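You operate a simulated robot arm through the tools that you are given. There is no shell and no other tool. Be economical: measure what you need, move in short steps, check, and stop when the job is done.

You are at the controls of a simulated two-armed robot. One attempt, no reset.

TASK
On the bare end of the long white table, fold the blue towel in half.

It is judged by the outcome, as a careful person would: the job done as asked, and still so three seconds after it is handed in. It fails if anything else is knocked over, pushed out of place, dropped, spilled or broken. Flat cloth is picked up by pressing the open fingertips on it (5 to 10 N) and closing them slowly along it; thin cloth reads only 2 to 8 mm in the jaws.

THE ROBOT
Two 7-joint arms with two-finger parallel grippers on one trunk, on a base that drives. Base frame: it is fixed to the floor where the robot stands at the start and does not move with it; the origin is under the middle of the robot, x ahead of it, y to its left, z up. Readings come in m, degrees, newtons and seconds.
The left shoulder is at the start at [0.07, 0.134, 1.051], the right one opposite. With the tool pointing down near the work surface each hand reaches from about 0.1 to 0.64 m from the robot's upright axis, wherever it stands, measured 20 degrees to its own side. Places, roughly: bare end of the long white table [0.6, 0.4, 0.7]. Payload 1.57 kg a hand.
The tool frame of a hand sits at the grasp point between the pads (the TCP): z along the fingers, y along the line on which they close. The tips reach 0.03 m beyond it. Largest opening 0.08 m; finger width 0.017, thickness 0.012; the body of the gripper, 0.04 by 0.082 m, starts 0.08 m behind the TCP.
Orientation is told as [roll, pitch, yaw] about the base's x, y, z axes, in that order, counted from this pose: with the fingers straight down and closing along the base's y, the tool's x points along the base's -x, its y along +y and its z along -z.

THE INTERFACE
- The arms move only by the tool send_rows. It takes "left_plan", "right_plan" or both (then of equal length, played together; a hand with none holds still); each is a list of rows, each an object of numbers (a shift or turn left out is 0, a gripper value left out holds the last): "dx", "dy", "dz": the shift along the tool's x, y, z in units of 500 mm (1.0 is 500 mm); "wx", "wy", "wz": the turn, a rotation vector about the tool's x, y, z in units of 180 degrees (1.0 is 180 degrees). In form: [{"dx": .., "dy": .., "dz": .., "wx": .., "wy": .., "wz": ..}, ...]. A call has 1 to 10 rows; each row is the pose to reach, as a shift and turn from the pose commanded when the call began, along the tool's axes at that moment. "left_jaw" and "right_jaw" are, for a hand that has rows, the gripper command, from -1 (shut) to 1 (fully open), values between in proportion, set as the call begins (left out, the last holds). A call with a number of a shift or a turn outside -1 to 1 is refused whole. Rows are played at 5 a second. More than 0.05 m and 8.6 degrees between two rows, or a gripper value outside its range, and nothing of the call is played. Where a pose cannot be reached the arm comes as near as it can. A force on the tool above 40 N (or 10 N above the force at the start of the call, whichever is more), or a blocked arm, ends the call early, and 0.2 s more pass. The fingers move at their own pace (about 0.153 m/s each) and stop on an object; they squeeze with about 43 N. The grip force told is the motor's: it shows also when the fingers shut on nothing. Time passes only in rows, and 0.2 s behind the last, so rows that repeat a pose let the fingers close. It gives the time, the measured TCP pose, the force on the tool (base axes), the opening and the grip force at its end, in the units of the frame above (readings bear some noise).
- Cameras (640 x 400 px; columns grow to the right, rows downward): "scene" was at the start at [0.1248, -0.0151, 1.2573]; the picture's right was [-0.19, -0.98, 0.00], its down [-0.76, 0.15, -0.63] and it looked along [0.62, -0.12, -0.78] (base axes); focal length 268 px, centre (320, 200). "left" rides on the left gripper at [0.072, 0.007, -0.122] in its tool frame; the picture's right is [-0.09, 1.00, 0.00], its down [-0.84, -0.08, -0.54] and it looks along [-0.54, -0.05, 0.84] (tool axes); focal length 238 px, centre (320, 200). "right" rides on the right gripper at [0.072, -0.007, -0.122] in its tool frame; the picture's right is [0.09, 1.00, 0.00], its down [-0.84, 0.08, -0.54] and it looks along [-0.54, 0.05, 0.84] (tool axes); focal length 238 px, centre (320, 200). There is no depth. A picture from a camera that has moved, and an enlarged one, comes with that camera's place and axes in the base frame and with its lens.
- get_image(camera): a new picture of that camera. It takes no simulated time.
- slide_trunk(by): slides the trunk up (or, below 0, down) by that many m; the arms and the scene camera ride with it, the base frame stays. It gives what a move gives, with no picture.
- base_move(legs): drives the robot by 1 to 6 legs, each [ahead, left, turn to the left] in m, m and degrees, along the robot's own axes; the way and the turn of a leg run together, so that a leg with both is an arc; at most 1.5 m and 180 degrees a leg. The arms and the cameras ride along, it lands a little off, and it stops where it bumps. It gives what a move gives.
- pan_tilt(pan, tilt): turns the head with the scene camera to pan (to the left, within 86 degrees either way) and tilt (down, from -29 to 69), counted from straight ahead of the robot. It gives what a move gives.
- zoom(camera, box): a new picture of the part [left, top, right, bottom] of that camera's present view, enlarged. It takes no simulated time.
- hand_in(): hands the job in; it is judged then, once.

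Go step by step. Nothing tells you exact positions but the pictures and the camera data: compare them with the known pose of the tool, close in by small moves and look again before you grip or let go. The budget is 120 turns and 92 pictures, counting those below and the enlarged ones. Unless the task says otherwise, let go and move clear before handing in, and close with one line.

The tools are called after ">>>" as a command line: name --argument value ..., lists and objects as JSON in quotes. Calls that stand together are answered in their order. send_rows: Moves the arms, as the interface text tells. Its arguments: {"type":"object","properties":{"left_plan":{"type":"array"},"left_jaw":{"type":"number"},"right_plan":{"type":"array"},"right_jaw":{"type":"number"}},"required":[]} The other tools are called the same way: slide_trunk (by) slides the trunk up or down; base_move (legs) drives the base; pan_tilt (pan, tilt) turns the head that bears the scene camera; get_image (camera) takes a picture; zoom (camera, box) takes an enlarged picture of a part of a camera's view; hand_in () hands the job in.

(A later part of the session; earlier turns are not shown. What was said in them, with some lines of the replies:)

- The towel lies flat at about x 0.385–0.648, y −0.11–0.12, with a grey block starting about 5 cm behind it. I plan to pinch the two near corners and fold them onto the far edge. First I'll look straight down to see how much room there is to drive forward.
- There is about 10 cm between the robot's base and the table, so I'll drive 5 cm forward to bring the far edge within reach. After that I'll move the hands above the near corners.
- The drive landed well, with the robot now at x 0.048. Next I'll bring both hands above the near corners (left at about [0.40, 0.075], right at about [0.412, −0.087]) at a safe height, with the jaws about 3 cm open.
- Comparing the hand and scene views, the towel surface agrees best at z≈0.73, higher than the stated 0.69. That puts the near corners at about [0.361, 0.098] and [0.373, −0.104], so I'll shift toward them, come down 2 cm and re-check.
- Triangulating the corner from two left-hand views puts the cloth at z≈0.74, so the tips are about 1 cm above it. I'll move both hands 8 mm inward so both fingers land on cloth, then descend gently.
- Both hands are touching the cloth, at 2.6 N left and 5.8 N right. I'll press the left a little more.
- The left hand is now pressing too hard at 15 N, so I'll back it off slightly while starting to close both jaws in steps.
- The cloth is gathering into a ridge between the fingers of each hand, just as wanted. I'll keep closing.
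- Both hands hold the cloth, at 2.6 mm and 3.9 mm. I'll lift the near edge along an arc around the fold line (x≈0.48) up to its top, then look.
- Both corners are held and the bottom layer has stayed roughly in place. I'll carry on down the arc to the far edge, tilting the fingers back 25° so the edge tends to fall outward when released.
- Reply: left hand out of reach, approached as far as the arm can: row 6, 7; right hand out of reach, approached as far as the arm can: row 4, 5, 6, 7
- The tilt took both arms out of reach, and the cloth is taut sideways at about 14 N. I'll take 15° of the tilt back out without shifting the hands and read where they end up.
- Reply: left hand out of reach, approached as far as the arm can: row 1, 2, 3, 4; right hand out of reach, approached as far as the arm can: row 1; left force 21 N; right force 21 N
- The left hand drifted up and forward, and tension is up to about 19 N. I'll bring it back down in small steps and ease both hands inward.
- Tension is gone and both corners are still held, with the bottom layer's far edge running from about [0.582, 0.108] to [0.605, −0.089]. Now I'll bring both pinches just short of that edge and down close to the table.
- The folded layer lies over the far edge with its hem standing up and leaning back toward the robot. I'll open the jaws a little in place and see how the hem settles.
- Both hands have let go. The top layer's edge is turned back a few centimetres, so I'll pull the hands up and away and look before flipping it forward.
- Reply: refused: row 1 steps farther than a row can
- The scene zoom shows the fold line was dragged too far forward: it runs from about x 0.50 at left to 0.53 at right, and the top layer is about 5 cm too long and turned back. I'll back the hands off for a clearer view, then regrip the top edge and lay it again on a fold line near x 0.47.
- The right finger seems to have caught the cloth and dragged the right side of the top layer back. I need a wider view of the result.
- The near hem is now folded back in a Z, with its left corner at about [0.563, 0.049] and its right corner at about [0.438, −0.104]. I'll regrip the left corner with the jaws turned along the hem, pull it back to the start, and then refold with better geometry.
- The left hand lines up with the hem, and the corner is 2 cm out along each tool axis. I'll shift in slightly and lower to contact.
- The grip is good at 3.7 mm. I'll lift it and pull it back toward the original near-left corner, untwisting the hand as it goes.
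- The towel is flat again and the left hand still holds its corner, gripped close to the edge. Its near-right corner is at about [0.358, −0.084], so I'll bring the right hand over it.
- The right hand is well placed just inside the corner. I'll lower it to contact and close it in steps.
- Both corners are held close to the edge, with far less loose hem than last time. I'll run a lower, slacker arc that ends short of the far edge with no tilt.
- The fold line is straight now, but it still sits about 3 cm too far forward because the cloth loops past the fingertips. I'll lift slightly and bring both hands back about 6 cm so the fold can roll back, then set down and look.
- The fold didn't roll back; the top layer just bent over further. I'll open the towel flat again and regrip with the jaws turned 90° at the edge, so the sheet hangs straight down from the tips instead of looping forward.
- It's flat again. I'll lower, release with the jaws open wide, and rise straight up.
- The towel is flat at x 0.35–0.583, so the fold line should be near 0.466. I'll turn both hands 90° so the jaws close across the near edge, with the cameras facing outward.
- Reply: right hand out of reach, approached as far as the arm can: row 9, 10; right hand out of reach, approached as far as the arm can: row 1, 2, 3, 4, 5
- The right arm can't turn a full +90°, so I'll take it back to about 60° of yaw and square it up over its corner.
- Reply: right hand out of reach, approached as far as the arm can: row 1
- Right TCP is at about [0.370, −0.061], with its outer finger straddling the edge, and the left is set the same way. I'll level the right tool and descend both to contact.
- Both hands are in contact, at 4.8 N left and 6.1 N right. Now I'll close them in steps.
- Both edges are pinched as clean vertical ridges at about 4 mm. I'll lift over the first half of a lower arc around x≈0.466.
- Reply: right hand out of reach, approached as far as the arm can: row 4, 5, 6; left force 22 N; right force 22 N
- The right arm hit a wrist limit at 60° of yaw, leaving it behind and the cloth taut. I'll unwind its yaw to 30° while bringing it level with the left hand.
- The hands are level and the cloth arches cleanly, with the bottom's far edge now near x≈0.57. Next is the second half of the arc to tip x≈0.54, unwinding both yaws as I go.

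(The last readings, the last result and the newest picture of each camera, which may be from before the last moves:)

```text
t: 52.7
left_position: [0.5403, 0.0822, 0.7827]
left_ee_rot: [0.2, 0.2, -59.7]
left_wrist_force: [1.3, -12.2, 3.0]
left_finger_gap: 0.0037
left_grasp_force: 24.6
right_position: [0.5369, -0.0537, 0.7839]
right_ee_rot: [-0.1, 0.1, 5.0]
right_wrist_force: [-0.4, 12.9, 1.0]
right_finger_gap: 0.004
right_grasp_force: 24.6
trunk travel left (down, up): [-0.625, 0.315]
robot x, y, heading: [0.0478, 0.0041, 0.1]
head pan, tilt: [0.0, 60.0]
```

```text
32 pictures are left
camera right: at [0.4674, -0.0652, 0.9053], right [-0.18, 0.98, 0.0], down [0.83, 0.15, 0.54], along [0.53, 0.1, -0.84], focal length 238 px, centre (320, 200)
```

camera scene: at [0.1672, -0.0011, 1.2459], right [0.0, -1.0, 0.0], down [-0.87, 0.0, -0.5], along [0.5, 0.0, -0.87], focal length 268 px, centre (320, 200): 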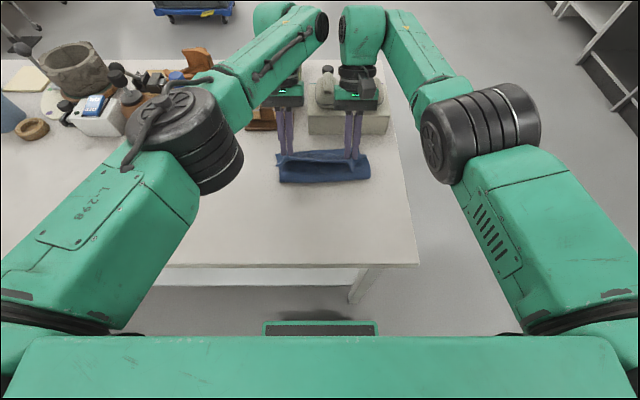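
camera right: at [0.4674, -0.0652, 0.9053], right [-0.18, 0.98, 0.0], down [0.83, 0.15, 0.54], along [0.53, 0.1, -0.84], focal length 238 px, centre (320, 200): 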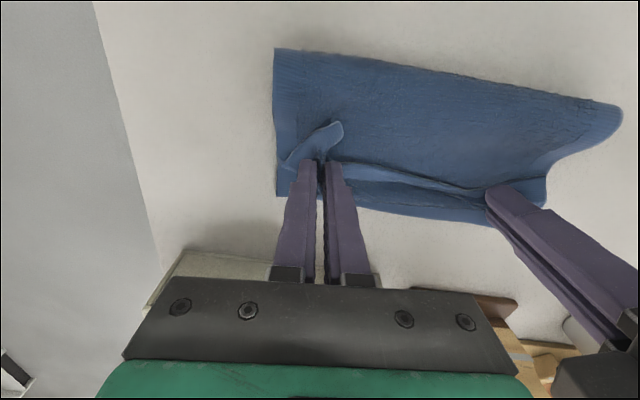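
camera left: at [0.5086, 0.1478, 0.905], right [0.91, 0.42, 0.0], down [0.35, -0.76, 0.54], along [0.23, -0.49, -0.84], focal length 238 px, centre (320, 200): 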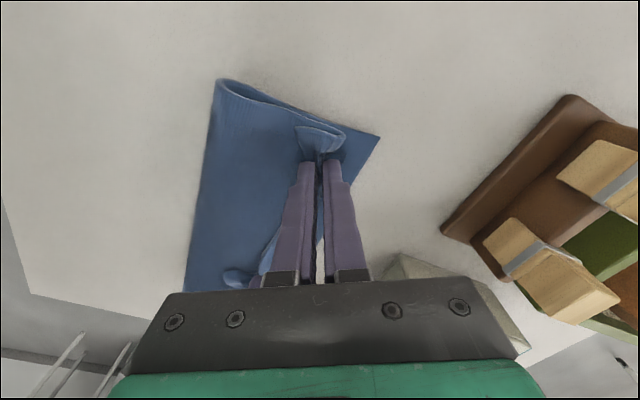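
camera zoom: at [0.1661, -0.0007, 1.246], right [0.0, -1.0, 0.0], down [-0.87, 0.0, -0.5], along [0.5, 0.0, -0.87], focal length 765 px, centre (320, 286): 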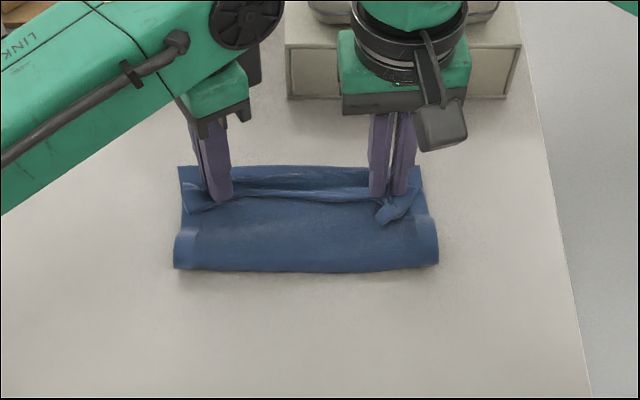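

The fold sits at x≈0.463 and the top edge is just behind the bottom's far edge, so this is the right geometry. I'll ease the sideways tension, lower slightly, release and rise straight up.

>>> send_rows --left_plan '[{"dx": -0.006, "dy": -0.003, "dz": 0.003}, {"dx": -0.012, "dy": -0.006, "dz": 0.006}, {"dx": -0.012, "dy": -0.006, "dz": 0.006}]' --right_plan '[{"dy": 0.006, "dz": 0.003}, {"dy": 0.012, "dz": 0.006}, {"dy": 0.012, "dz": 0.006}]'

>>> send_rows --left_plan '[{"dz": 0}, {"dz": 0}, {"dz": -0.01}, {"dz": -0.04}, {"dz": -0.1}, {"dz": -0.16}, {"dz": -0.16}]' --right_plan '[{"dz": 0}, {"dz": 0}, {"dz": -0.01}, {"dz": -0.04}, {"dz": -0.1}, {"dz": -0.16}, {"dz": -0.16}]' --left_jaw 0.0 --right_jaw 0.0

>>> zoom --camera "scene" --box '[240, 100, 400, 240]'

>>> get_image --camera "right"

```text
t: 53.5
left_position: [0.5409, 0.0768, 0.7787]
left_ee_rot: [0.2, 0.3, -59.6]
left_wrist_force: [0.7, -1.9, 4.9]
left_finger_gap: 0.0035
left_grasp_force: 24.2
right_position: [0.5382, -0.0499, 0.7797]
right_ee_rot: [-0.3, 0.2, 5.0]
right_wrist_force: [0.7, 0.8, 4.5]
right_finger_gap: 0.0041
right_grasp_force: 24.2
trunk travel left (down, up): [-0.625, 0.315]
robot x, y, heading: [0.0498, -0.0018, 0.2]
head pan, tilt: [0.0, 60.0]
```

```text
t: 55.1
left_position: [0.5409, 0.075, 0.8594]
left_ee_rot: [0.1, 0.3, -59.8]
left_wrist_force: [0.0, -0.4, -0.2]
left_finger_gap: 0.0402
left_grasp_force: 0.1
right_position: [0.5391, -0.0479, 0.8586]
right_ee_rot: [-0.1, 0.2, 4.9]
right_wrist_force: [-0.3, -1.0, -0.2]
right_finger_gap: 0.0404
right_grasp_force: 0.1
trunk travel left (down, up): [-0.625, 0.315]
robot x, y, heading: [0.0516, -0.0035, -0.0]
head pan, tilt: [0.0, 60.0]
```

```text
2.86 times, centred on (320, 170) of scene
camera zoom: at [0.1674, -0.0008, 1.2458], right [0.0, -1.0, 0.0], down [-0.87, 0.0, -0.5], along [0.5, 0.0, -0.87], focal length 765 px, centre (320, 286)
```

zoom: 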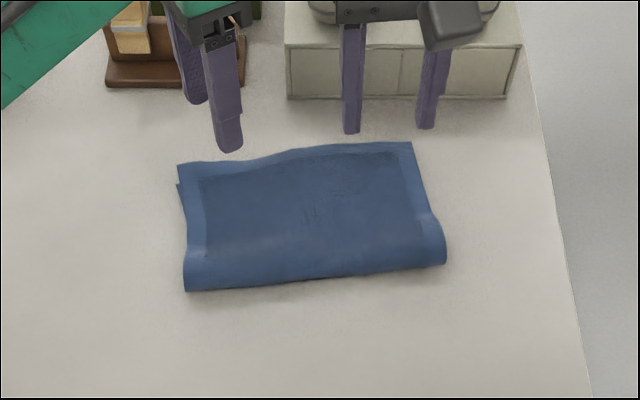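

```text
30 pictures are left
camera right: at [0.4681, -0.0597, 0.9807], right [-0.18, 0.98, 0.0], down [0.83, 0.15, 0.54], along [0.53, 0.09, -0.84], focal length 238 px, centre (320, 200)
```

right: 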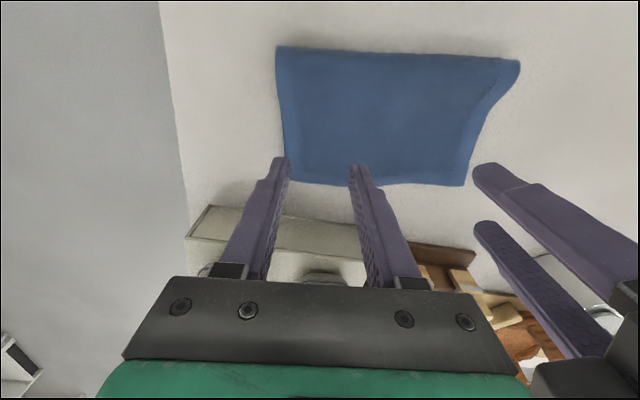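

The top layer fell open neatly over the bottom: it is folded in half and lying flat. I'll raise the hands well clear and check the alignment.

>>> send_rows --left_plan '[{"dz": -0.08}, {"dz": -0.14, "dx": 0.04}, {"dz": -0.16, "dx": 0.12}, {"dz": -0.16, "dx": 0.2}, {"dz": -0.16, "dx": 0.28}, {"dz": -0.16, "dx": 0.34}]' --right_plan '[{"dz": -0.08}, {"dz": -0.14, "dy": -0.04}, {"dz": -0.16, "dy": -0.12}, {"dz": -0.16, "dy": -0.2}, {"dz": -0.16, "dy": -0.26}, {"dz": -0.16, "dx": 0.05, "dy": -0.3}]'

>>> zoom --camera "scene" --box '[260, 120, 380, 210]'

>>> get_image --camera "scene"

```text
t: 56.5
left_position: [0.4542, 0.222, 0.942]
left_ee_rot: [0.3, 0.2, -59.8]
left_wrist_force: [0.7, -0.2, -0.2]
left_finger_gap: 0.0401
left_grasp_force: 0.1
right_position: [0.5248, -0.1985, 0.9412]
right_ee_rot: [-0.2, 0.0, 5.1]
right_wrist_force: [-0.2, 0.4, 0.0]
right_finger_gap: 0.04
right_grasp_force: 0.1
trunk travel left (down, up): [-0.625, 0.315]
robot x, y, heading: [0.0507, -0.0037, -0.0]
head pan, tilt: [0.0, 60.0]
```

```text
4.44 times, centred on (320, 165) of scene
camera zoom: at [0.1645, -0.0012, 1.2461], right [0.0, -1.0, 0.0], down [-0.87, 0.0, -0.5], along [0.5, 0.0, -0.87], focal length 1191 px, centre (320, 356)
```

zoom: 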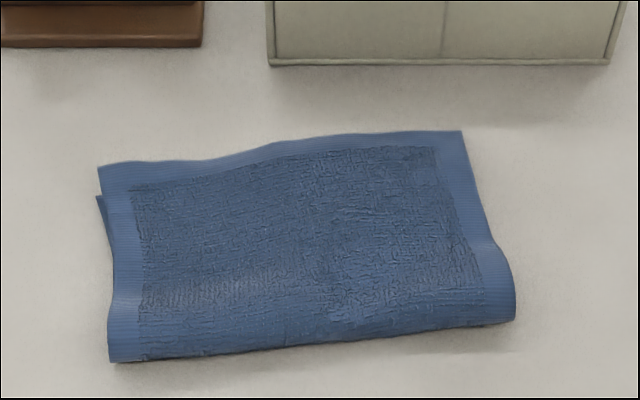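

```text
28 pictures are left
camera scene: at [0.1645, -0.0012, 1.2461], right [0.0, -1.0, 0.0], down [-0.87, 0.0, -0.5], along [0.5, 0.0, -0.87], focal length 268 px, centre (320, 200)
```

scene: 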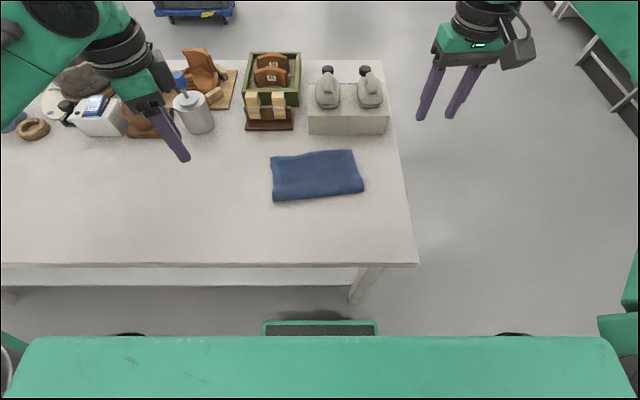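

The towel is folded flat with the fold toward the robot, and everything else is in place. On the left the top layer overhangs the bottom by about 2 cm, so I'll check the right side with the hand cameras.

>>> zoom --camera "right" --box '[320, 60, 640, 260]'

>>> get_image --camera "left"

```text
2.00 times, centred on (480, 160) of right
camera zoom: at [0.4536, -0.2111, 1.0627], right [-0.18, 0.98, 0.0], down [0.83, 0.15, 0.54], along [0.53, 0.1, -0.84], focal length 477 px, centre (0, 280)
```

zoom: 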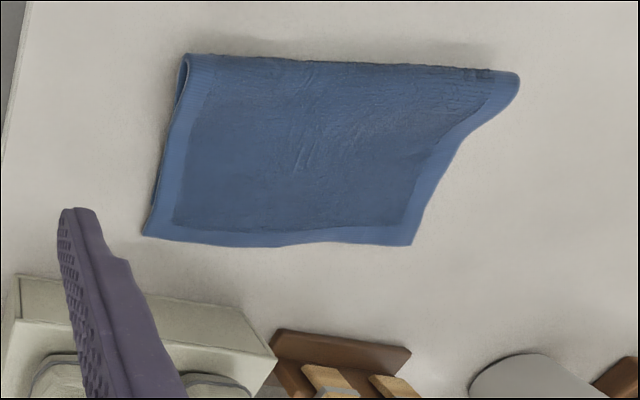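

```text
26 pictures are left
camera left: at [0.4219, 0.2886, 1.0646], right [0.91, 0.42, 0.0], down [0.35, -0.77, 0.54], along [0.23, -0.49, -0.84], focal length 238 px, centre (320, 200)
```

left: 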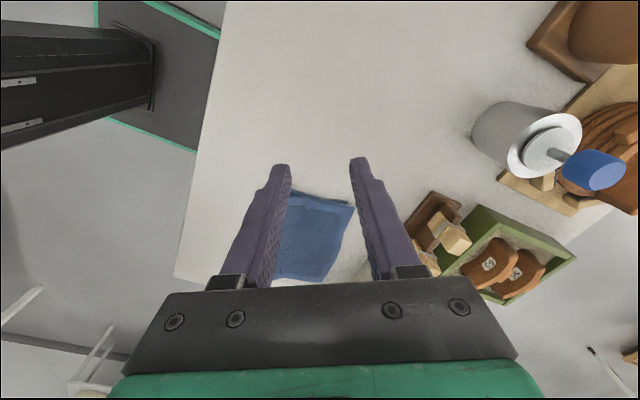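

The right side overhangs by about 1.5–2 cm too. The towel is flat and folded in half, nothing else has moved and the hands are clear; another correction would risk disturbing it, so I'm handing in.

>>> hand_in

```text
The job is handed in.
```

The blue towel is folded in half and lying flat on the bare end of the table; the top layer overhangs the bottom by about 2 cm at the far edge, and nothing else was disturbed.
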